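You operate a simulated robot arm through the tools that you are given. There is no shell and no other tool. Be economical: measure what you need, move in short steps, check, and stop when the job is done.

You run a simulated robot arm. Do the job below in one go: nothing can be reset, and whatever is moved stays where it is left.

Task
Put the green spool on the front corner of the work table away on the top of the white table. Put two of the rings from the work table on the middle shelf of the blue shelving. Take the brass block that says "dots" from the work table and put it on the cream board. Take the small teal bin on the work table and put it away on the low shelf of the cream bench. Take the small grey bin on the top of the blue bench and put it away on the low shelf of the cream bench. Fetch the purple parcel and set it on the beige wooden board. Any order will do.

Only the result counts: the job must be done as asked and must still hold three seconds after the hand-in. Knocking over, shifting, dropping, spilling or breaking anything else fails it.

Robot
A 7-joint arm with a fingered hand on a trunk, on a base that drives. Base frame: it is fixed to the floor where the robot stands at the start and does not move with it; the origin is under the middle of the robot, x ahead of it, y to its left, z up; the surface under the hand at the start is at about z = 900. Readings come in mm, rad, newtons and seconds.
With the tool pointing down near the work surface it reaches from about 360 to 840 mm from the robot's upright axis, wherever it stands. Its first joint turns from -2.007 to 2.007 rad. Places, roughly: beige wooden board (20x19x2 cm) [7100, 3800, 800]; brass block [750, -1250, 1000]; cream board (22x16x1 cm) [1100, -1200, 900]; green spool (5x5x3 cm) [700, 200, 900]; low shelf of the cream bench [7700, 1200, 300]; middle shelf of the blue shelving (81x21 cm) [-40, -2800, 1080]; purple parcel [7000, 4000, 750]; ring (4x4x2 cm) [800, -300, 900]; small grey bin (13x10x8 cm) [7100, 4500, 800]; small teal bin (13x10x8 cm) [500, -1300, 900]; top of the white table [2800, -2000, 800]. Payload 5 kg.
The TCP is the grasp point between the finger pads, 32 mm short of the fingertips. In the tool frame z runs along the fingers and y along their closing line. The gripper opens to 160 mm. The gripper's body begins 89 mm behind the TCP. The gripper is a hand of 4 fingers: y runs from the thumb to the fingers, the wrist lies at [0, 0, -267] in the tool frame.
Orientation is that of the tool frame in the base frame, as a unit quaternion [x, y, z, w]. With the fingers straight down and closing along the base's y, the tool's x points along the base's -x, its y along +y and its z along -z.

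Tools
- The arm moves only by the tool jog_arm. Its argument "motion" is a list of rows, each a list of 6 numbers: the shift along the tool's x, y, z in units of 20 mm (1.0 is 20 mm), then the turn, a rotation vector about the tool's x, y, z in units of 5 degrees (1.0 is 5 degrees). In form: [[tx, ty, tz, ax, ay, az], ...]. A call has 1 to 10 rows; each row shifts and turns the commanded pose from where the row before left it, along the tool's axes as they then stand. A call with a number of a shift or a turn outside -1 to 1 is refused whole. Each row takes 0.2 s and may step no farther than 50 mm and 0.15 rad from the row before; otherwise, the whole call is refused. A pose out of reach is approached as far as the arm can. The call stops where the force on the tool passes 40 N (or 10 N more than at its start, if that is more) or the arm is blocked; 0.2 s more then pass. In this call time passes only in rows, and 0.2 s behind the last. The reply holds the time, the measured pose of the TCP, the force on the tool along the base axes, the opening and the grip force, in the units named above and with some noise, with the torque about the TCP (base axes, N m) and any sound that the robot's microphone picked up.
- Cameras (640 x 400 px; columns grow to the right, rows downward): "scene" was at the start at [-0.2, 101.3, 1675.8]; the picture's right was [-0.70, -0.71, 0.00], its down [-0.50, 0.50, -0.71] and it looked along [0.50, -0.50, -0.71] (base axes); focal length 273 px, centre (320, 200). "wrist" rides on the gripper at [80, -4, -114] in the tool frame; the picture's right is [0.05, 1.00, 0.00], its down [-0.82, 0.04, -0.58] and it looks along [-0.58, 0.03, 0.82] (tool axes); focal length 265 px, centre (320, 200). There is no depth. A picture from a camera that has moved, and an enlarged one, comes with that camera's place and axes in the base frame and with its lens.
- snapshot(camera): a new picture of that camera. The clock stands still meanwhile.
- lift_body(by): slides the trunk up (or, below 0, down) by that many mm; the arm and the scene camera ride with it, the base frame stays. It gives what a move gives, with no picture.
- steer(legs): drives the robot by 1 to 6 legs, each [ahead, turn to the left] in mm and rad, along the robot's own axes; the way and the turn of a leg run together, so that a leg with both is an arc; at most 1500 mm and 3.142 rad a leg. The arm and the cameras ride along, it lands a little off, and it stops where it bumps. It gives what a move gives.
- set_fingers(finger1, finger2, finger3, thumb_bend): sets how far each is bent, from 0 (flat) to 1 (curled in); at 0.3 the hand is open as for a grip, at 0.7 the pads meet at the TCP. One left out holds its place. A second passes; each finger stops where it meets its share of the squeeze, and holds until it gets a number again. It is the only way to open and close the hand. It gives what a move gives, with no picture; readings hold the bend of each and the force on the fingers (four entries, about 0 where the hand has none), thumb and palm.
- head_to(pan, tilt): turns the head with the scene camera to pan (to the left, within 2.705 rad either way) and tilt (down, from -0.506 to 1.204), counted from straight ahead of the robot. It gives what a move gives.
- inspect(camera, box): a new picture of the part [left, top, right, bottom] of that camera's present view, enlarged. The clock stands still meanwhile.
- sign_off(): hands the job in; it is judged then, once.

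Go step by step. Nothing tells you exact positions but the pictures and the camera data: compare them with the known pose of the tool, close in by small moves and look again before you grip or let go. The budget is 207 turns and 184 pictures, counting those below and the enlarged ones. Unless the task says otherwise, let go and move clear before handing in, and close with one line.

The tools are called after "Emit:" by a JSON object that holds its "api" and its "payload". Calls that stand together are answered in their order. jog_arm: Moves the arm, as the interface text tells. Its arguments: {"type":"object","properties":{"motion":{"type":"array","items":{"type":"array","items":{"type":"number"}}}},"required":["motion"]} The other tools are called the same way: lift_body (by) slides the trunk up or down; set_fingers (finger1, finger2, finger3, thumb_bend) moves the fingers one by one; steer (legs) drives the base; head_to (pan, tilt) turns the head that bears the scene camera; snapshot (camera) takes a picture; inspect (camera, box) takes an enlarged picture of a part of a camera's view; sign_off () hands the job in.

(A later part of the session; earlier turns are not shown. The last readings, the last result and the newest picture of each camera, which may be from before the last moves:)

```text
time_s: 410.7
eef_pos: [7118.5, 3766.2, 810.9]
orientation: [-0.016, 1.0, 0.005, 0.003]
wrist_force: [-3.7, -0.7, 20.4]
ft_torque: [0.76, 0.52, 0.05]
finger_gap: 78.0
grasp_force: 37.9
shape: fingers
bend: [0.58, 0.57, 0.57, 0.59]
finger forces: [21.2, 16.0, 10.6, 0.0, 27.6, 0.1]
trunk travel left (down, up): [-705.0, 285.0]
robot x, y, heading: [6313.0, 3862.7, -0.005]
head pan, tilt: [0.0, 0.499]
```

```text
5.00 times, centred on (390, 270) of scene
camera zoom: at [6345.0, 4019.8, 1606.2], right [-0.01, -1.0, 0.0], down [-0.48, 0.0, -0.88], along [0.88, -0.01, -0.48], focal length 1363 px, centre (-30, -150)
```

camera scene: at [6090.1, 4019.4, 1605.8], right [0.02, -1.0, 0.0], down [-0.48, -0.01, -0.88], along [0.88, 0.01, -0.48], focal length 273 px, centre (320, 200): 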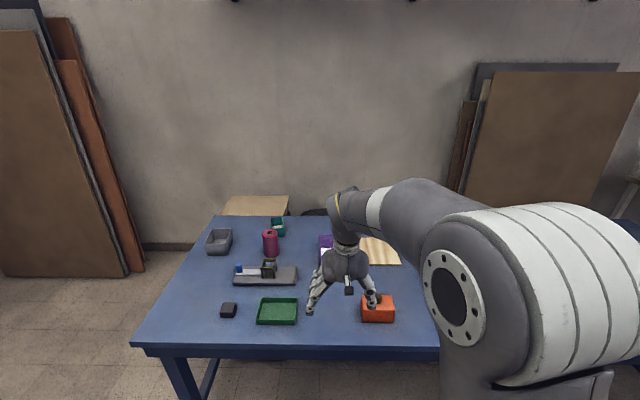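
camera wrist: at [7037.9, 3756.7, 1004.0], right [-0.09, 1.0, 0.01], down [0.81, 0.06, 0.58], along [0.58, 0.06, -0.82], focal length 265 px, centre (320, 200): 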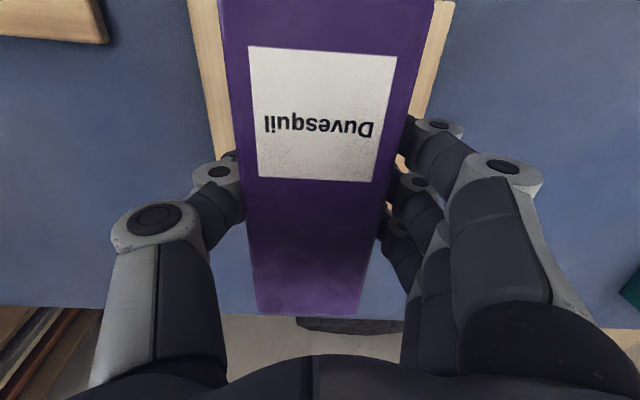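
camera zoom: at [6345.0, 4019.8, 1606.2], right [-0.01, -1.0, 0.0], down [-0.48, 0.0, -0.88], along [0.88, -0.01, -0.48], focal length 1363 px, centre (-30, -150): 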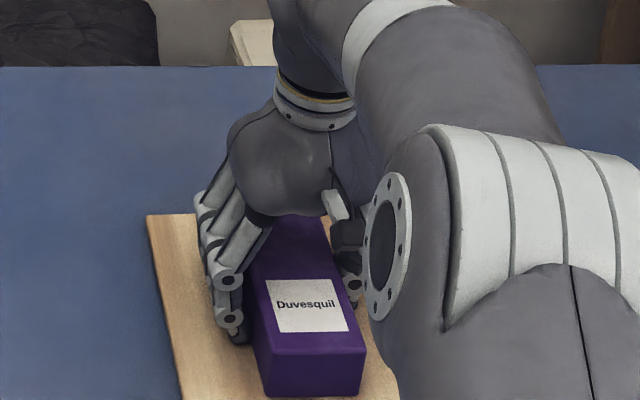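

Contact on the board. Ease up slightly and release.

Emit:
{"api": "jog_arm", "payload": {"motion": [[0, 0, -0.12, 0, 0, 0]]}}

Emit:
{"api": "set_fingers", "payload": {"finger1": 0.48, "finger2": 0.48, "finger3": 0.48, "thumb_bend": 0.5}}

Emit:
{"api": "jog_arm", "payload": {"motion": [[0, 0, -0.3, 0, 0, 0], [0, 0, -0.9, 0, 0, 0], [0, 0, -1, 0, 0, 0], [0, 0, -1, 0, 0, 0], [0, 0, -1, 0, 0, 0], [0, 0, -1, 0, 0, 0], [0, 0, -1, 0, 0, 0], [0, 0, -1, 0, 0, 0]]}}

Emit:
{"api": "snapshot", "payload": {"camera": "wrist"}}

```text
time_s: 411.1
eef_pos: [7118.2, 3765.9, 811.2]
orientation: [-0.017, 1.0, 0.006, 0.003]
wrist_force: [-0.6, -1.3, 16.2]
ft_torque: [0.71, 0.14, -0.04]
finger_gap: 77.7
grasp_force: 36.5
shape: fingers
bend: [0.58, 0.57, 0.57, 0.59]
finger forces: [16.7, 16.2, 12.6, 0.1, 27.5, 0.0]
trunk travel left (down, up): [-705.0, 285.0]
robot x, y, heading: [6311.4, 3861.9, -0.009]
head pan, tilt: [0.0, 0.499]
```

```text
time_s: 412.1
eef_pos: [7118.8, 3768.0, 813.7]
orientation: [-0.018, 1.0, 0.004, 0.003]
wrist_force: [1.6, 3.5, 29.6]
ft_torque: [-1.57, -0.04, 0.09]
finger_gap: 93.5
grasp_force: 15.8
shape: fingers
bend: [0.48, 0.48, 0.48, 0.51]
finger forces: [0.1, 0.0, 0.0, 0.0, 30.4, 0.1]
trunk travel left (down, up): [-705.0, 285.0]
robot x, y, heading: [6313.2, 3863.7, -0.009]
head pan, tilt: [0.0, 0.499]
```

```text
time_s: 413.9
eef_pos: [7118.6, 3764.0, 953.9]
orientation: [-0.018, 1.0, 0.005, 0.001]
wrist_force: [0.2, 0.2, 0.0]
ft_torque: [0.03, 0.0, 0.01]
finger_gap: 94.7
grasp_force: 0.0
shape: fingers
bend: [0.48, 0.48, 0.48, 0.5]
finger forces: [0.1, 0.1, 0.0, 0.0, 0.1, 0.1]
trunk travel left (down, up): [-705.0, 285.0]
robot x, y, heading: [6315.8, 3861.4, -0.007]
head pan, tilt: [0.0, 0.499]
```

```text
74 pictures are left
camera wrist: at [7037.2, 3757.0, 1068.1], right [-0.09, 1.0, 0.01], down [0.81, 0.06, 0.58], along [0.58, 0.06, -0.81], focal length 265 px, centre (320, 200)
```

wrist: 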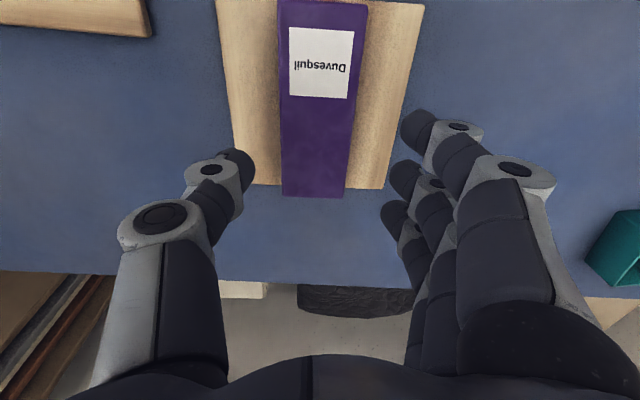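

Parcel rests on the beige board. Now the grey bin at ≈(7143,4510). Retract, raise, and shift the robot north.

Emit:
{"api": "jog_arm", "payload": {"motion": [[0.4, 0, -1, 0, 0, 0], [1, 0.8, -1, 0, 0, 0], [1, 0.8, -1, 0, 0, 0], [1, 0.8, -1, 0, 0, 0], [1, 0.8, -1, 0, 0, 0], [1, 0.8, 0, 0, 0, 0], [1, 0.8, 0, 0, 0, 0], [1, 0.8, 0, 0, 0, 0], [1, 0.8, 0, 0, 0, 0], [1, 0.8, 0, 0, 0, 0]]}}

Emit:
{"api": "steer", "payload": {"legs": [[-270, 0], [0, 1.578], [560, 0], [0, -1.571], [200, 0]]}}

Emit:
{"api": "snapshot", "payload": {"camera": "scene"}}

Emit:
{"api": "snapshot", "payload": {"camera": "wrist"}}

```text
time_s: 416.1
eef_pos: [6923.2, 3901.0, 1056.3]
orientation: [-0.017, 1.0, 0.005, 0.0]
wrist_force: [-0.3, -0.2, 0.0]
ft_torque: [-0.02, 0.0, 0.01]
finger_gap: 95.0
grasp_force: 0.1
shape: fingers
bend: [0.48, 0.48, 0.48, 0.5]
finger forces: [0.0, 0.1, 0.0, 0.0, 0.0, 0.1]
trunk travel left (down, up): [-705.0, 285.0]
robot x, y, heading: [6312.0, 3859.9, -0.007]
head pan, tilt: [0.0, 0.499]
```

```text
time_s: 429.7
eef_pos: [6877.0, 4454.0, 1055.5]
orientation: [-0.005, 1.0, 0.005, 0.001]
wrist_force: [0.3, -0.3, -0.7]
ft_torque: [0.03, 0.04, -0.02]
finger_gap: 94.8
grasp_force: 0.1
shape: fingers
bend: [0.48, 0.48, 0.48, 0.5]
finger forces: [0.0, 0.1, 0.0, 0.0, 0.0, 0.0]
trunk travel left (down, up): [-705.0, 285.0]
robot x, y, heading: [6264.5, 4428.6, -0.03]
head pan, tilt: [0.0, 0.499]
```

```text
73 pictures are left
camera scene: at [6303.3, 4585.8, 1605.7], right [-0.03, -1.0, 0.0], down [-0.48, 0.01, -0.88], along [0.88, -0.03, -0.48], focal length 273 px, centre (320, 200)
```

scene: 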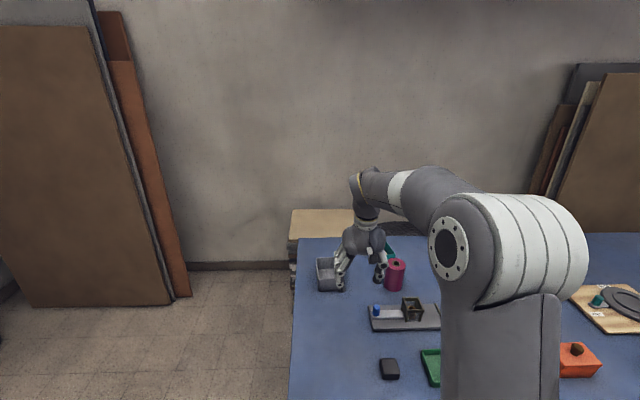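

```text
72 pictures are left
camera wrist: at [6796.4, 4447.5, 1170.2], right [-0.06, 1.0, 0.01], down [0.81, 0.05, 0.58], along [0.58, 0.05, -0.82], focal length 265 px, centre (320, 200)
```

wrist: 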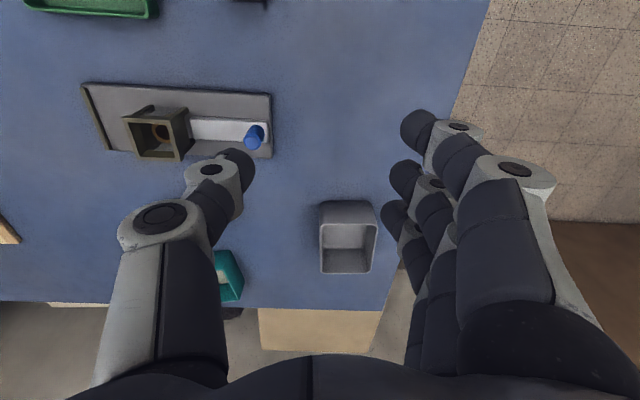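

Grey bin rim centre ≈ (7138,4523), yaw ≈ +5°, 93 mm wide. I'll edge forward, open, yaw and tilt the hand 45° as before.

Emit:
{"api": "steer", "payload": {"legs": [[55, 0.03]]}}

Emit:
{"api": "set_fingers", "payload": {"finger1": 0.34, "finger2": 0.34, "finger3": 0.34, "thumb_bend": 0.34}}

Emit:
{"api": "jog_arm", "payload": {"motion": [[0, 0, -0.5, 0, 0, -0.5], [0, 0, 0, 0, -1, 0], [0, 0, 0, 0, -1, 0], [0, 0, 0, 0, -1, 0], [0, 0, 0, 0, -1, 0], [0, 0, 0, 0, -1, 0], [0, 0, 0, 0, -1, 0], [0, 0, 0, 0, -1, 0], [0, 0, 0, 0, -1, 0], [0, 0, 0, 0, -1, 0]]}}

Emit:
{"api": "snapshot", "payload": {"camera": "wrist"}}

```text
time_s: 430.6
eef_pos: [6933.1, 4471.2, 1055.0]
orientation: [-0.021, 1.0, 0.006, -0.001]
wrist_force: [0.6, 0.4, -0.1]
ft_torque: [-0.01, 0.01, 0.01]
finger_gap: 94.8
grasp_force: 0.0
shape: fingers
bend: [0.48, 0.48, 0.48, 0.5]
finger forces: [0.0, 0.0, 0.0, 0.0, 0.0, 0.0]
trunk travel left (down, up): [-705.0, 285.0]
robot x, y, heading: [6316.9, 4431.2, 0.001]
head pan, tilt: [0.0, 0.499]
```

```text
time_s: 431.6
eef_pos: [6931.0, 4470.7, 1055.3]
orientation: [-0.02, 1.0, 0.006, 0.001]
wrist_force: [0.4, 0.6, -0.2]
ft_torque: [-0.02, 0.01, 0.03]
finger_gap: 154.5
grasp_force: 0.0
shape: fingers
bend: [0.34, 0.34, 0.34, 0.34]
finger forces: [0.0, 0.0, 0.0, 0.0, 0.0, 0.1]
trunk travel left (down, up): [-705.0, 285.0]
robot x, y, heading: [6321.9, 4431.2, -0.002]
head pan, tilt: [0.0, 0.499]
```

```text
time_s: 433.8
eef_pos: [6932.2, 4469.6, 1065.2]
orientation: [-0.037, 0.922, 0.021, 0.384]
wrist_force: [-0.4, -0.1, -0.5]
ft_torque: [-0.01, 0.04, -0.05]
finger_gap: 154.4
grasp_force: 0.0
shape: fingers
bend: [0.34, 0.34, 0.34, 0.34]
finger forces: [0.0, 0.0, 0.1, 0.1, 0.0, 0.0]
trunk travel left (down, up): [-705.0, 285.0]
robot x, y, heading: [6320.4, 4422.8, 0.001]
head pan, tilt: [0.0, 0.499]
```

```text
71 pictures are left
camera wrist: at [6794.9, 4454.6, 1089.9], right [-0.12, 0.99, -0.03], down [0.16, 0.05, 0.99], along [0.98, 0.11, -0.17], focal length 265 px, centre (320, 200)
```

wrist: 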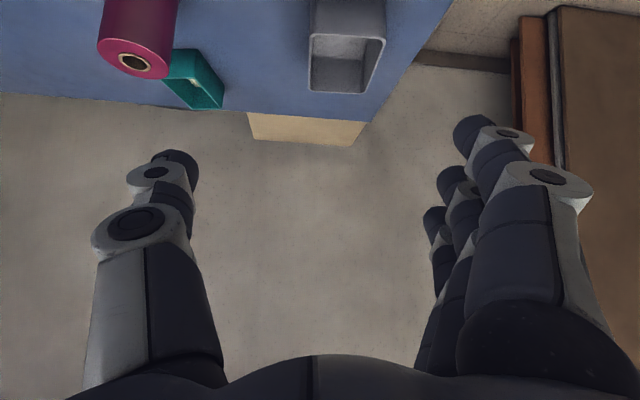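

Emit:
{"api": "jog_arm", "payload": {"motion": [[-0.23, 0.17, 0.99, 0, 0, 0], [-0.23, 0.17, 0.99, 0, 0, 0], [-0.23, 0.17, 0.99, 0, 0, 0], [-0.23, 0.17, 0.99, 0, 0, 0], [-0.23, 0.17, 0.99, 0, 0, 0], [-0.23, 0.17, 0.99, 0, 0, 0], [-0.23, 0.17, 0.99, 0, 0, 0], [-0.23, 0.17, 0.99, 0, 0, 0], [-0.23, 0.17, 0.99, 0, 0, 0], [-0.23, 0.17, 0.99, 0, 0, 0]]}}

Emit:
{"api": "snapshot", "payload": {"camera": "wrist"}}

Emit:
{"api": "snapshot", "payload": {"camera": "scene"}}

```text
time_s: 436.0
eef_pos: [7100.5, 4519.5, 959.0]
orientation: [-0.038, 0.922, 0.022, 0.384]
wrist_force: [-0.5, 0.2, 0.2]
ft_torque: [-0.02, -0.02, -0.02]
finger_gap: 154.5
grasp_force: 0.2
shape: fingers
bend: [0.34, 0.34, 0.34, 0.34]
finger forces: [0.0, 0.0, 0.0, 0.0, 0.0, 0.1]
trunk travel left (down, up): [-705.0, 285.0]
robot x, y, heading: [6323.5, 4430.2, -0.005]
head pan, tilt: [0.0, 0.499]
```

```text
70 pictures are left
camera wrist: at [6963.6, 4503.5, 983.1], right [-0.12, 0.99, -0.03], down [0.16, 0.05, 0.99], along [0.98, 0.12, -0.17], focal length 265 px, centre (320, 200)
```

wrist: 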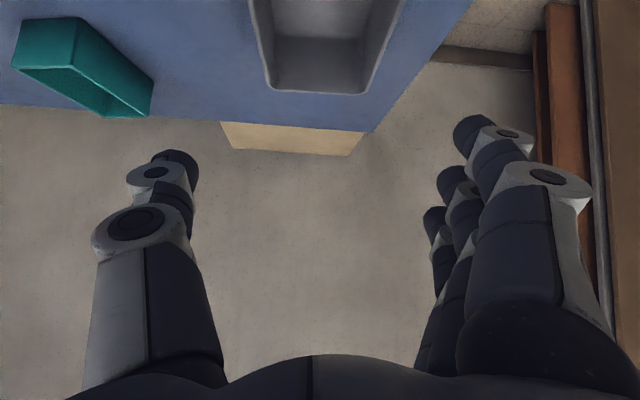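

```text
69 pictures are left
camera scene: at [6353.9, 4586.2, 1605.7], right [0.0, -1.0, 0.0], down [-0.48, 0.0, -0.88], along [0.88, 0.0, -0.48], focal length 273 px, centre (320, 200)
```

scene: 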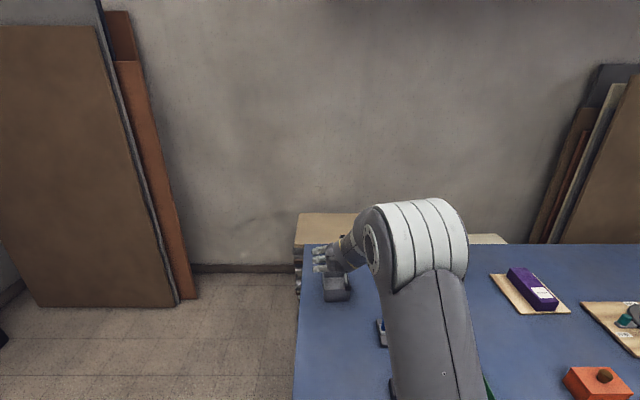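

Emit:
{"api": "jog_arm", "payload": {"motion": [[-0.53, 0, 0.53, 0, 0, 0], [-0.53, 0, 0.53, 0, 0, 0], [0.86, 0, 0.86, 0, 0, 0], [0.86, 0, 0.86, 0, 0, 0], [0.86, 0, 0.86, 0, 0, 0], [0.86, 0, 0.86, 0, 0, 0], [0.86, 0, 0.86, 0, 0, 0]]}}

Emit:
{"api": "snapshot", "payload": {"camera": "wrist"}}

Emit:
{"api": "inspect", "payload": {"camera": "scene", "box": [280, 200, 440, 320]}}

```text
time_s: 437.6
eef_pos: [7131.0, 4524.4, 837.1]
orientation: [-0.039, 0.923, 0.021, 0.383]
wrist_force: [1.0, -0.6, -0.9]
ft_torque: [0.03, 0.01, 0.0]
finger_gap: 154.4
grasp_force: 0.1
shape: fingers
bend: [0.34, 0.34, 0.34, 0.34]
finger forces: [0.1, 0.0, 0.0, 0.0, 0.0, 0.0]
trunk travel left (down, up): [-705.0, 285.0]
robot x, y, heading: [6318.7, 4429.2, -0.001]
head pan, tilt: [0.0, 0.499]
```

```text
68 pictures are left
camera wrist: at [6993.2, 4507.6, 861.5], right [-0.12, 0.99, -0.03], down [0.16, 0.05, 0.99], along [0.98, 0.12, -0.17], focal length 265 px, centre (320, 200)
```

wrist: 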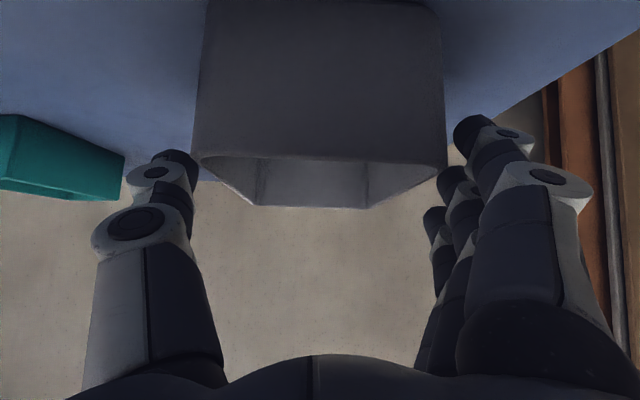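

```text
3.33 times, centred on (360, 260) of scene
camera zoom: at [6353.8, 4586.3, 1605.8], right [0.0, -1.0, 0.0], down [-0.48, 0.0, -0.88], along [0.88, 0.0, -0.48], focal length 909 px, centre (187, 0)
```

zoom: 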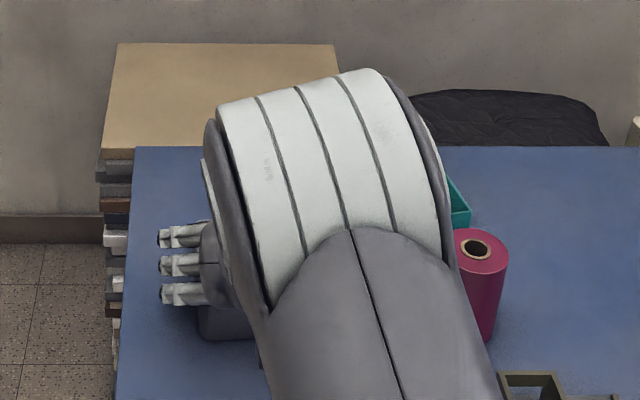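

Emit:
{"api": "jog_arm", "payload": {"motion": [[0.46, 0, 0.46, 0, 0, 0], [0.46, 0, 0.46, 0, 0, 0]]}}

Emit:
{"api": "set_fingers", "payload": {"finger1": 0.6, "finger2": 0.6, "finger3": 0.6, "thumb_bend": 0.6}}

Emit:
{"api": "snapshot", "payload": {"camera": "wrist"}}

```text
time_s: 438.2
eef_pos: [7130.6, 4523.9, 810.7]
orientation: [-0.038, 0.923, 0.021, 0.383]
wrist_force: [0.6, -0.3, 0.0]
ft_torque: [-0.02, -0.01, 0.01]
finger_gap: 154.6
grasp_force: 0.0
shape: fingers
bend: [0.34, 0.34, 0.34, 0.34]
finger forces: [0.0, 0.1, 0.0, 0.0, 0.0, 0.0]
trunk travel left (down, up): [-705.0, 285.0]
robot x, y, heading: [6321.3, 4424.8, -0.003]
head pan, tilt: [0.0, 0.499]
```

```text
time_s: 439.2
eef_pos: [7132.1, 4524.2, 812.8]
orientation: [-0.037, 0.922, 0.022, 0.384]
wrist_force: [2.8, 2.1, 7.8]
ft_torque: [0.63, -0.11, -0.14]
finger_gap: 107.5
grasp_force: 34.3
shape: fingers
bend: [0.51, 0.47, 0.47, 0.53]
finger forces: [19.6, 9.7, 9.3, 0.0, 29.3, 0.0]
trunk travel left (down, up): [-705.0, 285.0]
robot x, y, heading: [6321.4, 4424.4, 0.002]
head pan, tilt: [0.0, 0.499]
```

```text
66 pictures are left
camera wrist: at [6994.3, 4508.4, 837.0], right [-0.12, 0.99, -0.03], down [0.16, 0.05, 0.99], along [0.98, 0.12, -0.17], focal length 265 px, centre (320, 200)
```

wrist: 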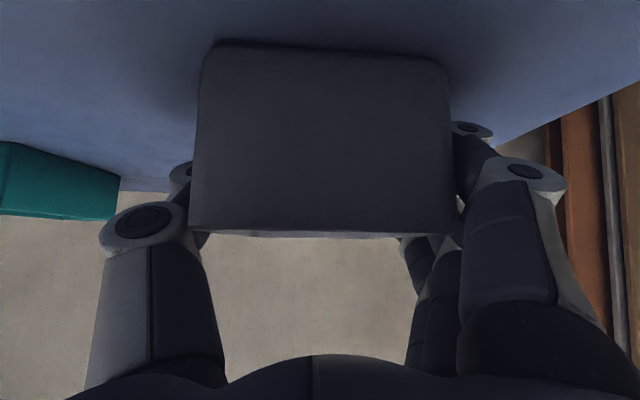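

Good grip. Lift a little, re-tighten, then lift clear.

Emit:
{"api": "jog_arm", "payload": {"motion": [[-0.35, 0, -0.35, 0, 0, 0], [-0.5, 0, -0.5, 0, 0, 0]]}}

Emit:
{"api": "set_fingers", "payload": {"finger1": 0.6, "finger2": 0.6, "finger3": 0.6, "thumb_bend": 0.6}}

Emit:
{"api": "jog_arm", "payload": {"motion": [[-0.88, 0, -0.88, 0, 0, 0], [-0.88, 0, -0.88, 0, 0, 0], [-0.88, 0, -0.88, 0, 0, 0], [-0.88, 0, -0.88, 0, 0, 0], [-0.88, 0, -0.88, 0, 0, 0], [-0.88, 0, -0.88, 0, 0, 0], [-0.88, 0, -0.88, 0, 0, 0], [-0.88, 0, -0.88, 0, 0, 0]]}}

Emit:
{"api": "snapshot", "payload": {"camera": "wrist"}}

```text
time_s: 439.8
eef_pos: [7129.1, 4524.2, 835.1]
orientation: [-0.037, 0.923, 0.02, 0.382]
wrist_force: [0.1, 0.7, -0.8]
ft_torque: [-0.01, 0.02, 0.0]
finger_gap: 107.6
grasp_force: 29.3
shape: fingers
bend: [0.51, 0.47, 0.47, 0.53]
finger forces: [11.3, 9.2, 8.9, 0.0, 29.6, 0.1]
trunk travel left (down, up): [-705.0, 285.0]
robot x, y, heading: [6323.9, 4429.3, 0.0]
head pan, tilt: [0.0, 0.499]
```

```text
time_s: 440.8
eef_pos: [7131.2, 4524.8, 834.5]
orientation: [-0.037, 0.923, 0.021, 0.383]
wrist_force: [-1.0, 0.1, -0.6]
ft_torque: [0.01, 0.01, -0.01]
finger_gap: 107.6
grasp_force: 29.2
shape: fingers
bend: [0.51, 0.47, 0.47, 0.53]
finger forces: [12.9, 8.4, 8.0, 0.1, 29.3, 0.0]
trunk travel left (down, up): [-705.0, 285.0]
robot x, y, heading: [6319.4, 4428.9, -0.001]
head pan, tilt: [0.0, 0.499]
```

```text
time_s: 442.6
eef_pos: [7129.7, 4522.3, 1035.5]
orientation: [-0.037, 0.923, 0.02, 0.383]
wrist_force: [0.4, 1.1, -0.4]
ft_torque: [0.0, 0.03, 0.01]
finger_gap: 107.3
grasp_force: 29.1
shape: fingers
bend: [0.51, 0.47, 0.47, 0.53]
finger forces: [12.9, 8.5, 8.0, 0.0, 29.2, 0.0]
trunk travel left (down, up): [-705.0, 285.0]
robot x, y, heading: [6318.8, 4430.0, 0.001]
head pan, tilt: [0.0, 0.499]
```

```text
65 pictures are left
camera wrist: at [6992.5, 4505.9, 1060.4], right [-0.12, 0.99, -0.03], down [0.16, 0.05, 0.99], along [0.98, 0.12, -0.17], focal length 265 px, centre (320, 200)
```

wrist: 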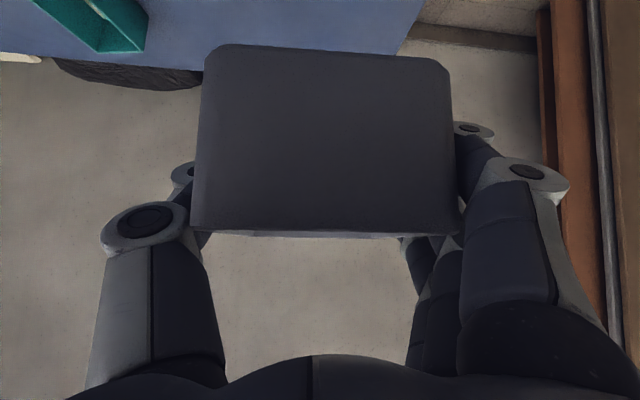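

Grey bin secured. Retract and drive back to the cream bench.

Emit:
{"api": "jog_arm", "payload": {"motion": [[0.88, 0, -0.88, 0, 0, 0], [0.88, 0, -0.88, 0, 0, 0], [0.88, 0, -0.88, 0, 0, 0], [0.88, 0, -0.88, 0, 0, 0], [0.88, 0, -0.88, 0, 0, 0], [0.88, 0, -0.88, 0, 0, 0], [0.88, 0, -0.88, 0, 0, 0], [0.88, 0, -0.88, 0, 0, 0], [0.88, 0, -0.88, 0, 0, 0], [0.88, 0, -0.88, 0, 0, 0]]}}

Emit:
{"api": "steer", "payload": {"legs": [[-270, 0], [0, -1.571], [1215, 0], [1215, 0], [0, 0.436], [1250, 0]]}}

Emit:
{"api": "snapshot", "payload": {"camera": "scene"}}

```text
time_s: 445.0
eef_pos: [6890.0, 4343.6, 1023.8]
orientation: [0.103, 0.92, -0.041, 0.375]
wrist_force: [1.0, -0.6, -1.0]
ft_torque: [-0.02, 0.02, 0.01]
finger_gap: 107.5
grasp_force: 29.2
shape: fingers
bend: [0.51, 0.47, 0.47, 0.53]
finger forces: [12.5, 8.5, 8.1, 0.1, 28.7, 0.1]
out of reach, approached as far as the arm can: row 10
trunk travel left (down, up): [-705.0, 285.0]
robot x, y, heading: [6321.4, 4428.5, 0.003]
head pan, tilt: [0.0, 0.499]
stopped in row 10: the arm was blocked; the commanded pose is now the measured one
```

```text
time_s: 469.4
eef_pos: [6845.1, 330.6, 1024.1]
orientation: [0.571, 0.729, -0.232, 0.298]
wrist_force: [-0.2, -0.1, -1.6]
ft_torque: [0.01, -0.01, 0.0]
finger_gap: 107.2
grasp_force: 28.6
shape: fingers
bend: [0.51, 0.47, 0.47, 0.53]
finger forces: [11.5, 8.9, 8.4, 0.0, 28.7, 0.1]
trunk travel left (down, up): [-705.0, 285.0]
robot x, y, heading: [6663.2, 877.1, -1.106]
head pan, tilt: [0.0, 0.499]
```

```text
64 pictures are left
camera scene: at [6820.0, 922.3, 1605.8], right [-0.89, -0.45, 0.0], down [-0.21, 0.43, -0.88], along [0.39, -0.78, -0.48], focal length 273 px, centre (320, 200)
```

scene: 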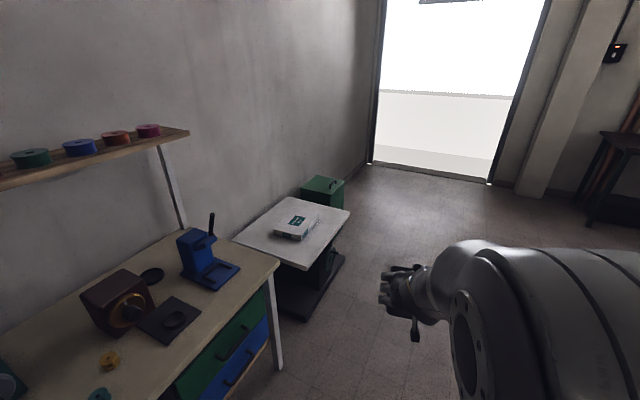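

The arm slid sideways at the end of the retraction but still holds the bin. I'll check that the blue bench wasn't disturbed, looking back at it.

Emit:
{"api": "head_to", "payload": {"pan": 2.6, "tilt": 0.25}}

Emit:
{"api": "inspect", "payload": {"camera": "scene", "box": [200, 100, 520, 300]}}

Emit:
{"api": "snapshot", "payload": {"camera": "wrist"}}

```text
time_s: 471.8
eef_pos: [6846.1, 331.0, 1023.6]
orientation: [0.571, 0.728, -0.233, 0.299]
wrist_force: [0.5, -0.1, -1.4]
ft_torque: [0.0, 0.0, 0.04]
finger_gap: 107.6
grasp_force: 29.0
shape: fingers
bend: [0.51, 0.47, 0.47, 0.53]
finger forces: [11.4, 9.0, 8.3, 0.0, 28.7, 0.0]
trunk travel left (down, up): [-705.0, 285.0]
robot x, y, heading: [6663.2, 874.5, -1.109]
head pan, tilt: [2.601, 0.25]
```

```text
2.00 times, centred on (360, 200) of scene
camera zoom: at [6786.2, 1096.9, 1628.9], right [1.0, -0.08, 0.0], down [-0.02, -0.25, -0.97], along [0.07, 0.97, -0.25], focal length 545 px, centre (240, 200)
```

zoom: 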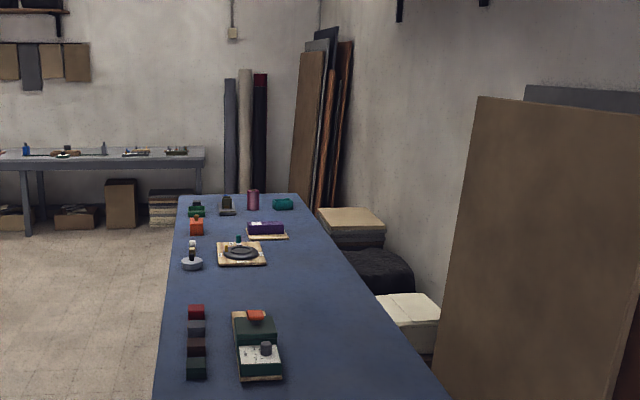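

```text
62 pictures are left
camera wrist: at [6807.2, 463.4, 1050.5], right [0.96, 0.28, -0.03], down [0.08, -0.16, 0.98], along [0.27, -0.95, -0.18], focal length 265 px, centre (320, 200)
```

wrist: 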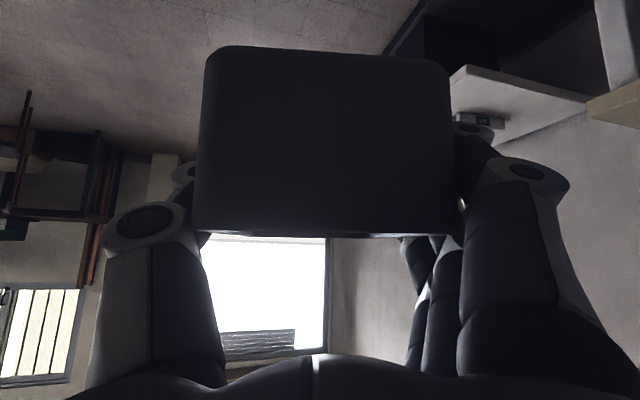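

Bench items look undisturbed. Turn to face the cream bench and check the arm's posture.

Emit:
{"api": "steer", "payload": {"legs": [[0, 1.109]]}}

Emit:
{"api": "head_to", "payload": {"pan": 0, "tilt": 0.7}}

Emit:
{"api": "snapshot", "payload": {"camera": "scene"}}

```text
time_s: 475.0
eef_pos: [7235.1, 804.1, 1024.1]
orientation: [0.096, 0.92, -0.038, 0.377]
wrist_force: [-0.1, -1.1, -0.8]
ft_torque: [0.0, 0.0, -0.01]
finger_gap: 107.5
grasp_force: 28.2
shape: fingers
bend: [0.51, 0.47, 0.47, 0.53]
finger forces: [11.0, 9.0, 8.5, 0.1, 28.5, 0.0]
trunk travel left (down, up): [-705.0, 285.0]
robot x, y, heading: [6662.0, 878.3, 0.018]
head pan, tilt: [2.601, 0.25]
```

```text
time_s: 477.3
eef_pos: [7234.6, 803.1, 1024.5]
orientation: [0.096, 0.92, -0.038, 0.377]
wrist_force: [0.5, -0.9, -0.6]
ft_torque: [-0.02, 0.01, -0.05]
finger_gap: 107.5
grasp_force: 28.6
shape: fingers
bend: [0.51, 0.47, 0.47, 0.53]
finger forces: [11.1, 9.1, 8.4, 0.0, 28.5, 0.0]
trunk travel left (down, up): [-705.0, 285.0]
robot x, y, heading: [6664.0, 878.5, 0.016]
head pan, tilt: [0.0, 0.7]
```

```text
61 pictures are left
camera scene: at [6688.5, 1037.1, 1588.1], right [0.02, -1.0, 0.0], down [-0.64, -0.01, -0.76], along [0.76, 0.01, -0.64], focal length 273 px, centre (320, 200)
```

scene: 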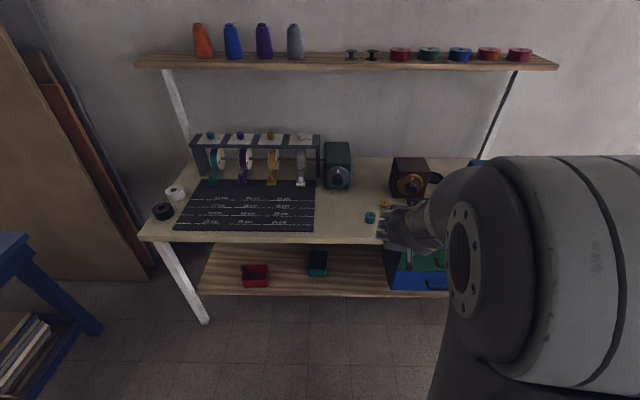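

The forearm has swung to the right; I'll move the hand left and correct its yaw.

Emit:
{"api": "jog_arm", "payload": {"motion": [[0, 0.8, 0, 0, 0, 0], [0, 0.8, 0, 0, 0, 0], [0, 0.8, 0, 0, 0, 0], [0, 0.8, 0, 0, 0, 0], [0, 0.8, 0, 0, 0, 0], [0, 0.8, 0, 0, 0, 0], [0, 0.8, 0, 0, 0, 0]]}}

Emit:
{"api": "snapshot", "payload": {"camera": "scene"}}

```text
time_s: 478.9
eef_pos: [7259.1, 912.5, 1024.0]
orientation: [0.095, 0.92, -0.038, 0.378]
wrist_force: [0.0, 1.0, -1.3]
ft_torque: [0.02, 0.01, -0.03]
finger_gap: 107.5
grasp_force: 28.6
shape: fingers
bend: [0.51, 0.47, 0.47, 0.53]
finger forces: [11.0, 9.0, 8.5, 0.0, 28.4, 0.0]
trunk travel left (down, up): [-705.0, 285.0]
robot x, y, heading: [6661.8, 874.0, 0.018]
head pan, tilt: [0.0, 0.7]
```

```text
60 pictures are left
camera scene: at [6688.6, 1037.6, 1588.0], right [0.02, -1.0, 0.0], down [-0.64, -0.01, -0.76], along [0.76, 0.01, -0.64], focal length 273 px, centre (320, 200)
```

scene: 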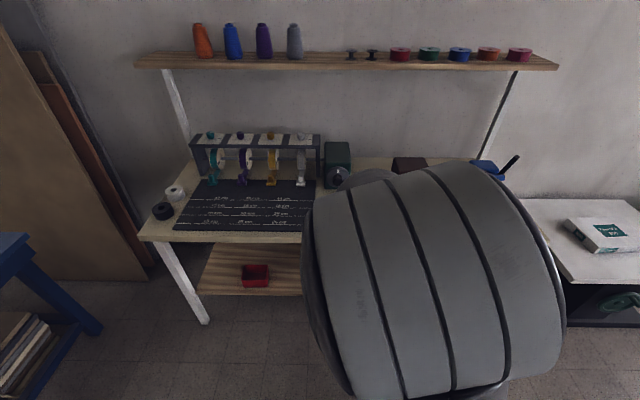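

Emit:
{"api": "jog_arm", "payload": {"motion": [[0, 0, 0, -0.6, 0, -0.6], [0, 0, 0, -0.6, 0, -0.6], [0, 0, 0, -0.58, 0, -0.58]]}}

Emit:
{"api": "lift_body", "payload": {"by": -320}}

Emit:
{"api": "lift_body", "payload": {"by": -300}}

Emit:
{"api": "head_to", "payload": {"pan": 0.2, "tilt": 0.35}}

Emit:
{"api": "snapshot", "payload": {"camera": "scene"}}

Emit:
{"api": "snapshot", "payload": {"camera": "wrist"}}

```text
time_s: 479.7
eef_pos: [7258.2, 913.2, 1024.1]
orientation: [-0.007, 0.926, 0.006, 0.378]
wrist_force: [-0.5, -0.5, -1.2]
ft_torque: [0.03, 0.02, 0.02]
finger_gap: 107.3
grasp_force: 28.6
shape: fingers
bend: [0.51, 0.47, 0.47, 0.53]
finger forces: [11.1, 9.0, 8.6, 0.0, 28.5, 0.0]
trunk travel left (down, up): [-705.0, 285.0]
robot x, y, heading: [6667.6, 877.0, 0.02]
head pan, tilt: [0.0, 0.7]
```

```text
time_s: 482.9
eef_pos: [7258.4, 913.8, 703.8]
orientation: [-0.006, 0.926, 0.005, 0.378]
wrist_force: [-0.6, -0.5, -1.0]
ft_torque: [-0.01, 0.01, 0.03]
finger_gap: 107.3
grasp_force: 28.7
shape: fingers
bend: [0.51, 0.47, 0.47, 0.53]
finger forces: [11.0, 9.0, 8.5, 0.1, 28.4, 0.0]
trunk travel left (down, up): [-385.0, 605.0]
robot x, y, heading: [6664.8, 879.2, 0.018]
head pan, tilt: [0.0, 0.7]
```

```text
time_s: 485.9
eef_pos: [7257.8, 913.1, 404.5]
orientation: [-0.005, 0.926, 0.005, 0.378]
wrist_force: [0.0, -0.7, -0.1]
ft_torque: [-0.04, 0.01, -0.01]
finger_gap: 107.6
grasp_force: 28.5
shape: fingers
bend: [0.51, 0.47, 0.47, 0.53]
finger forces: [11.0, 9.0, 8.5, 0.1, 28.4, 0.1]
trunk travel left (down, up): [-85.0, 905.0]
robot x, y, heading: [6669.2, 879.1, 0.016]
head pan, tilt: [0.0, 0.7]
```

```text
time_s: 486.7
eef_pos: [7258.6, 912.8, 405.2]
orientation: [-0.006, 0.925, 0.005, 0.379]
wrist_force: [-0.1, -0.1, -0.6]
ft_torque: [0.03, 0.02, -0.05]
finger_gap: 107.5
grasp_force: 28.8
shape: fingers
bend: [0.51, 0.47, 0.47, 0.53]
finger forces: [11.0, 9.0, 8.5, 0.0, 28.4, 0.1]
trunk travel left (down, up): [-85.0, 905.0]
robot x, y, heading: [6664.0, 881.1, 0.016]
head pan, tilt: [0.201, 0.351]
```

```text
59 pictures are left
camera scene: at [6694.5, 1055.7, 999.4], right [0.21, -0.98, 0.0], down [-0.34, -0.07, -0.94], along [0.92, 0.2, -0.34], focal length 273 px, centre (320, 200)
```

scene: 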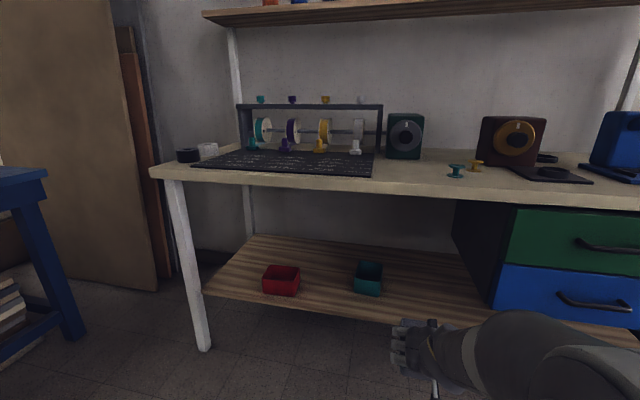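

```text
58 pictures are left
camera wrist: at [7121.0, 907.1, 430.4], right [-0.05, 1.0, -0.03], down [0.18, 0.04, 0.98], along [0.98, 0.04, -0.18], focal length 265 px, centre (320, 200)
```

wrist: 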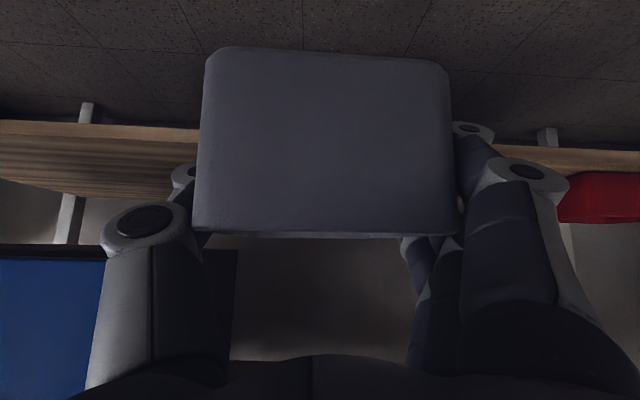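

Clear path: aim for y≈878 between teal bin and drawers. Driving in 225 mm and extending.

Emit:
{"api": "steer", "payload": {"legs": [[225, -0.016]]}}

Emit:
{"api": "jog_arm", "payload": {"motion": [[-0.88, -0.36, 0.88, 0, 0, 0], [-0.88, -0.36, 0.88, 0, 0, 0], [-0.88, -0.36, 0.88, 0, 0, 0], [-0.88, -0.36, 0.88, 0, 0, 0], [-0.88, -0.36, 0.88, 0, 0, 0]]}}

Emit:
{"api": "snapshot", "payload": {"camera": "scene"}}

Emit:
{"api": "snapshot", "payload": {"camera": "wrist"}}

```text
time_s: 488.4
eef_pos: [7481.1, 901.6, 404.2]
orientation: [0.004, 0.926, 0.001, 0.378]
wrist_force: [0.4, -0.1, -0.8]
ft_torque: [-0.04, -0.02, -0.02]
finger_gap: 107.5
grasp_force: 28.4
shape: fingers
bend: [0.51, 0.47, 0.47, 0.53]
finger forces: [11.0, 9.0, 8.5, 0.0, 28.4, 0.1]
trunk travel left (down, up): [-85.0, 905.0]
robot x, y, heading: [6887.1, 875.9, -0.007]
head pan, tilt: [0.201, 0.351]
```

```text
time_s: 489.8
eef_pos: [7605.9, 918.4, 404.5]
orientation: [-0.033, 0.925, 0.016, 0.378]
wrist_force: [0.1, 1.6, -0.4]
ft_torque: [-0.07, -0.01, -0.04]
finger_gap: 107.4
grasp_force: 28.0
shape: fingers
bend: [0.51, 0.47, 0.47, 0.53]
finger forces: [10.2, 9.2, 8.7, 0.0, 28.1, 0.0]
trunk travel left (down, up): [-85.0, 905.0]
robot x, y, heading: [6884.6, 878.2, -0.003]
head pan, tilt: [0.201, 0.351]
stopped in row 5: the arm was blocked; the commanded pose is now the measured one
```

```text
57 pictures are left
camera scene: at [6921.1, 1056.7, 999.3], right [0.19, -0.98, 0.0], down [-0.34, -0.07, -0.94], along [0.92, 0.18, -0.34], focal length 273 px, centre (320, 200)
```

scene: 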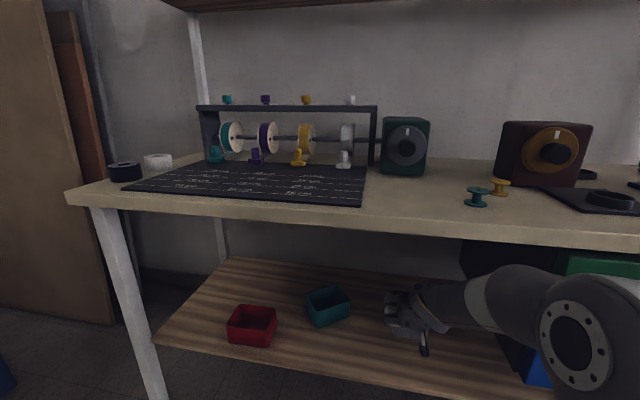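

```text
56 pictures are left
camera wrist: at [7468.7, 904.3, 430.3], right [-0.11, 0.99, -0.03], down [0.17, 0.05, 0.98], along [0.98, 0.1, -0.18], focal length 265 px, centre (320, 200)
```

wrist: 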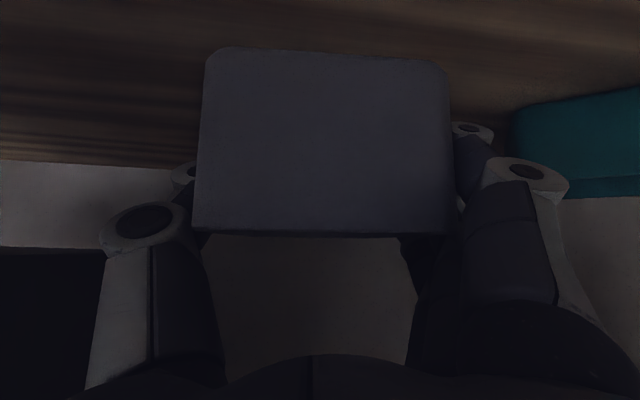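

The forearm is being blocked on the right by the drawer unit. I'll back straight out and use the gap between the teal bin and the red box instead (y≈1228).

Emit:
{"api": "steer", "payload": {"legs": [[-330, 0]]}}

Emit:
{"api": "snapshot", "payload": {"camera": "scene"}}

Emit:
{"api": "snapshot", "payload": {"camera": "wrist"}}

```text
time_s: 492.0
eef_pos: [7267.2, 915.0, 404.2]
orientation: [-0.03, 0.925, 0.016, 0.378]
wrist_force: [-0.1, 0.1, -1.4]
ft_torque: [0.02, 0.03, -0.01]
finger_gap: 107.6
grasp_force: 28.0
shape: fingers
bend: [0.51, 0.47, 0.47, 0.53]
finger forces: [10.3, 9.2, 8.8, 0.0, 28.0, 0.1]
trunk travel left (down, up): [-85.0, 905.0]
robot x, y, heading: [6547.3, 881.8, -0.002]
head pan, tilt: [0.201, 0.351]
```

```text
55 pictures are left
camera scene: at [6583.2, 1058.5, 999.4], right [0.19, -0.98, 0.0], down [-0.34, -0.07, -0.94], along [0.92, 0.18, -0.34], focal length 273 px, centre (320, 200)
```

scene: 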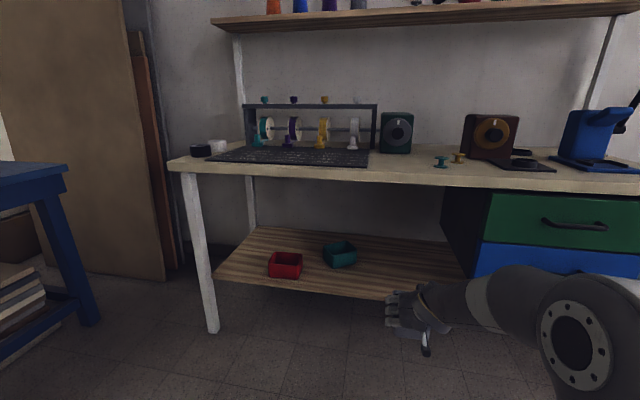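

```text
54 pictures are left
camera wrist: at [7130.7, 902.1, 430.2], right [-0.1, 0.99, -0.03], down [0.17, 0.05, 0.98], along [0.98, 0.09, -0.18], focal length 265 px, centre (320, 200)
```

wrist: 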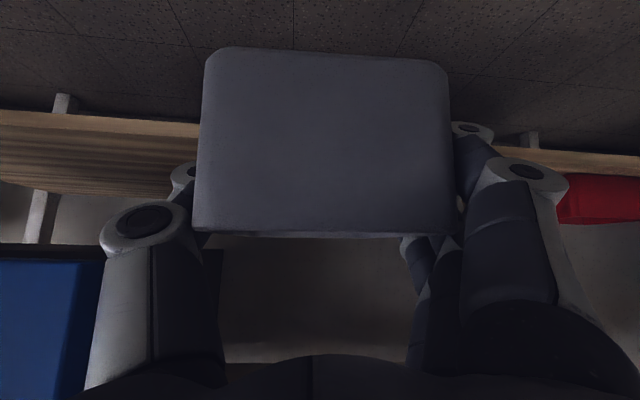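

The teal bin looks slightly turned — checking it's still fully on the shelf.

Emit:
{"api": "inspect", "payload": {"camera": "scene", "box": [240, 210, 400, 310]}}

```text
4.00 times, centred on (320, 260) of scene
camera zoom: at [6583.2, 1058.5, 999.4], right [0.19, -0.98, 0.0], down [-0.34, -0.07, -0.94], along [0.92, 0.18, -0.34], focal length 1091 px, centre (320, -40)
```

zoom: 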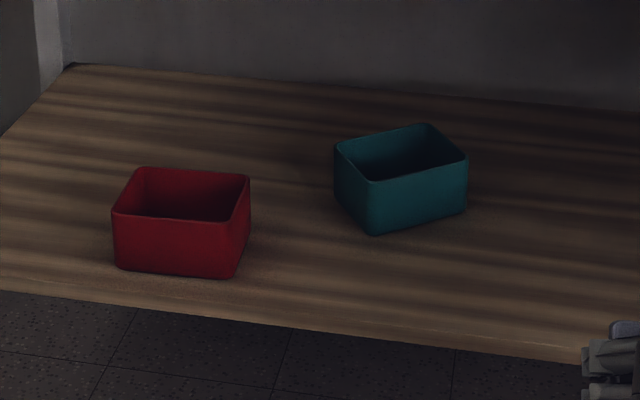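

The teal bin was nudged but stands fully on the shelf; free space is now y≈700–1090. I'll back off more, restore the arm posture used for the successful placement, then retry.

Emit:
{"api": "steer", "payload": {"legs": [[-120, 0]]}}

Emit:
{"api": "jog_arm", "payload": {"motion": [[0.32, 0.26, -0.81, 0.05, 0, 0.05], [0.32, 0.26, -0.81, 0.05, 0, 0.05], [0.32, 0.26, -0.81, 0.05, 0, 0.05], [0.32, 0.26, -0.81, 0.05, 0, 0.05], [0.32, 0.26, -0.81, 0.05, 0, 0.05], [0.32, 0.26, -0.81, 0.05, 0, 0.05], [0.32, 0.26, -0.81, 0.05, 0, 0.05]]}}

Emit:
{"api": "lift_body", "payload": {"by": -70}}

Emit:
{"api": "snapshot", "payload": {"camera": "scene"}}

```text
time_s: 493.2
eef_pos: [7146.2, 915.5, 404.5]
orientation: [-0.029, 0.925, 0.015, 0.378]
wrist_force: [-1.2, -0.3, -0.7]
ft_torque: [0.01, 0.02, 0.0]
finger_gap: 107.1
grasp_force: 28.3
shape: fingers
bend: [0.51, 0.47, 0.47, 0.53]
finger forces: [10.3, 9.2, 8.7, 0.0, 27.9, 0.0]
trunk travel left (down, up): [-85.0, 905.0]
robot x, y, heading: [6426.4, 883.8, -0.01]
head pan, tilt: [0.201, 0.351]
```

```text
time_s: 494.9
eef_pos: [7033.2, 946.2, 453.2]
orientation: [-0.008, 0.925, 0.005, 0.379]
wrist_force: [1.2, 0.5, 0.2]
ft_torque: [0.03, 0.01, 0.02]
finger_gap: 107.4
grasp_force: 27.8
shape: fingers
bend: [0.51, 0.47, 0.47, 0.53]
finger forces: [10.2, 9.1, 8.7, 0.0, 28.0, 0.1]
trunk travel left (down, up): [-85.0, 905.0]
robot x, y, heading: [6428.6, 880.8, -0.009]
head pan, tilt: [0.201, 0.351]
```

```text
time_s: 495.9
eef_pos: [7031.9, 946.8, 383.7]
orientation: [-0.009, 0.925, 0.006, 0.379]
wrist_force: [-0.5, 1.2, -0.8]
ft_torque: [-0.02, 0.0, 0.02]
finger_gap: 107.4
grasp_force: 28.1
shape: fingers
bend: [0.51, 0.47, 0.47, 0.53]
finger forces: [10.3, 9.3, 8.7, 0.0, 28.0, 0.0]
trunk travel left (down, up): [-15.0, 975.0]
robot x, y, heading: [6427.5, 882.7, -0.007]
head pan, tilt: [0.201, 0.351]
```

```text
52 pictures are left
camera scene: at [6462.0, 1059.4, 929.5], right [0.19, -0.98, 0.0], down [-0.34, -0.07, -0.94], along [0.92, 0.18, -0.34], focal length 273 px, centre (320, 200)
```

scene: 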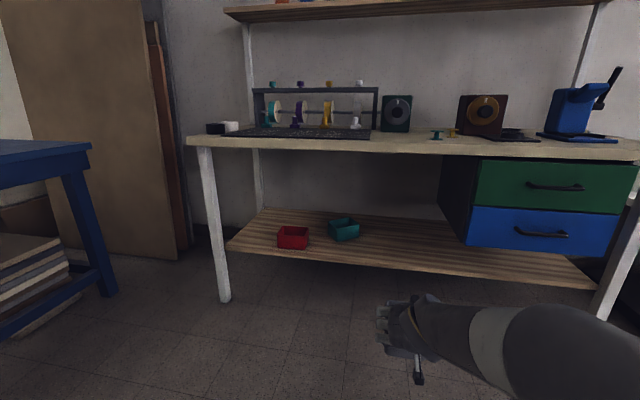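

Posture is good. I'll keep the arm fixed, raise the bin slightly, and let the base carry it in, checking midway.

Emit:
{"api": "jog_arm", "payload": {"motion": [[-0.5, 0, -0.5, 0, 0, 0], [-0.5, 0, -0.5, 0, 0, 0]]}}

Emit:
{"api": "steer", "payload": {"legs": [[350, 0]]}}

Emit:
{"api": "snapshot", "payload": {"camera": "scene"}}

Emit:
{"api": "snapshot", "payload": {"camera": "wrist"}}

```text
time_s: 496.5
eef_pos: [7032.3, 946.2, 412.9]
orientation: [-0.009, 0.925, 0.006, 0.379]
wrist_force: [0.1, 0.0, -1.2]
ft_torque: [0.02, 0.03, 0.03]
finger_gap: 107.2
grasp_force: 28.2
shape: fingers
bend: [0.51, 0.47, 0.47, 0.53]
finger forces: [10.2, 9.3, 8.7, 0.1, 27.9, 0.0]
trunk travel left (down, up): [-15.0, 975.0]
robot x, y, heading: [6429.7, 882.3, -0.012]
head pan, tilt: [0.201, 0.351]
```

```text
time_s: 498.8
eef_pos: [7377.2, 942.7, 413.9]
orientation: [-0.008, 0.926, 0.005, 0.378]
wrist_force: [-0.2, -0.3, -1.8]
ft_torque: [0.02, 0.04, 0.01]
finger_gap: 107.3
grasp_force: 28.6
shape: fingers
bend: [0.51, 0.47, 0.47, 0.53]
finger forces: [10.1, 9.1, 8.7, 0.0, 28.0, 0.1]
trunk travel left (down, up): [-15.0, 975.0]
robot x, y, heading: [6771.3, 875.4, -0.009]
head pan, tilt: [0.201, 0.351]
```

```text
51 pictures are left
camera scene: at [6807.9, 1056.3, 929.4], right [0.19, -0.98, 0.0], down [-0.34, -0.07, -0.94], along [0.92, 0.18, -0.34], focal length 273 px, centre (320, 200)
```

scene: 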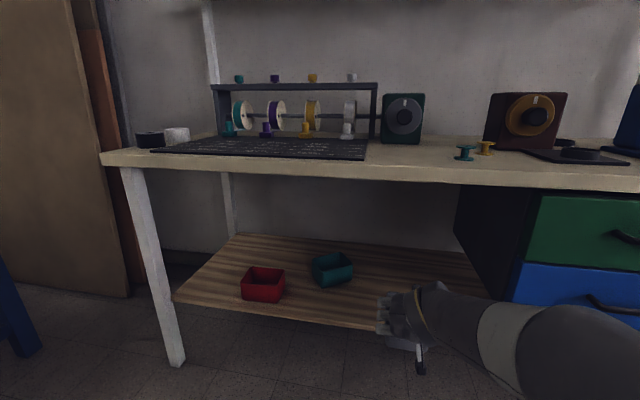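

```text
50 pictures are left
camera wrist: at [7240.0, 936.1, 439.0], right [-0.06, 1.0, -0.03], down [0.18, 0.04, 0.98], along [0.98, 0.05, -0.18], focal length 265 px, centre (320, 200)
```

wrist: 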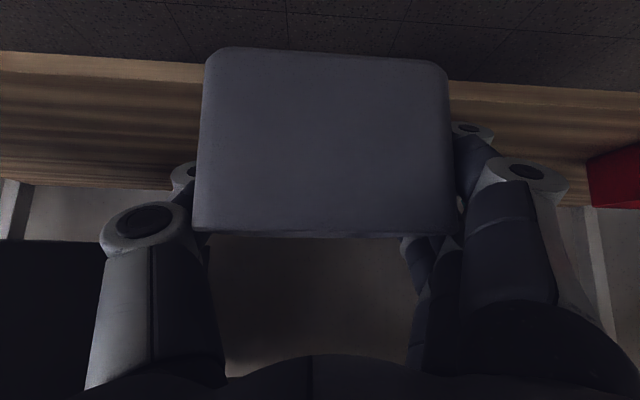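

Emit:
{"api": "steer", "payload": {"legs": [[215, 0.01]]}}

Emit:
{"api": "snapshot", "payload": {"camera": "scene"}}

Emit:
{"api": "snapshot", "payload": {"camera": "wrist"}}

```text
time_s: 500.4
eef_pos: [7593.9, 950.9, 412.6]
orientation: [-0.015, 0.926, 0.008, 0.378]
wrist_force: [0.1, -0.2, -0.3]
ft_torque: [0.0, 0.02, 0.0]
finger_gap: 107.2
grasp_force: 28.0
shape: fingers
bend: [0.51, 0.47, 0.47, 0.53]
finger forces: [10.1, 9.1, 8.7, 0.1, 28.0, 0.0]
trunk travel left (down, up): [-15.0, 975.0]
robot x, y, heading: [6987.6, 880.5, 0.003]
head pan, tilt: [0.201, 0.351]
```

```text
49 pictures are left
camera scene: at [7022.6, 1056.2, 929.4], right [0.2, -0.98, 0.0], down [-0.34, -0.07, -0.94], along [0.92, 0.19, -0.34], focal length 273 px, centre (320, 200)
```

scene: 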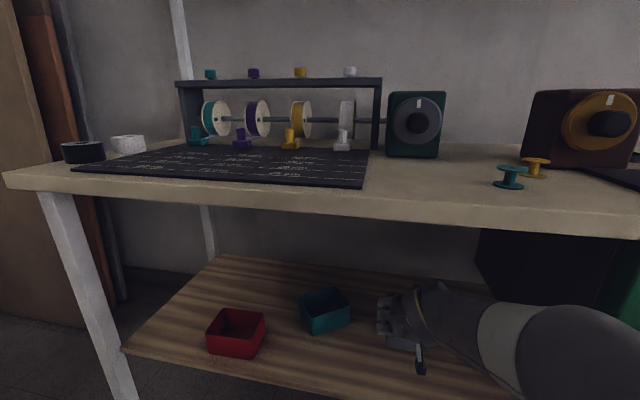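

```text
48 pictures are left
camera wrist: at [7456.2, 942.0, 439.0], right [-0.07, 1.0, -0.03], down [0.18, 0.04, 0.98], along [0.98, 0.06, -0.18], focal length 265 px, centre (320, 200)
```

wrist: 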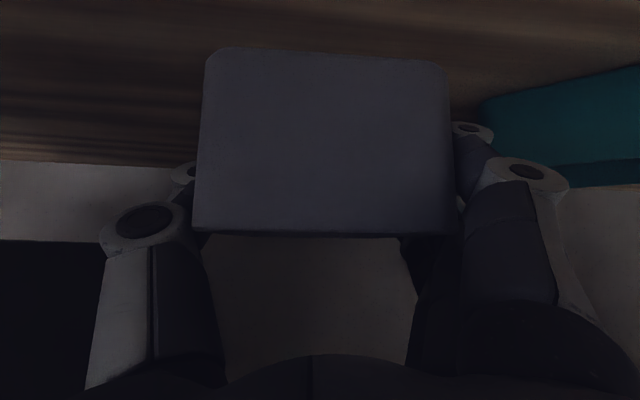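

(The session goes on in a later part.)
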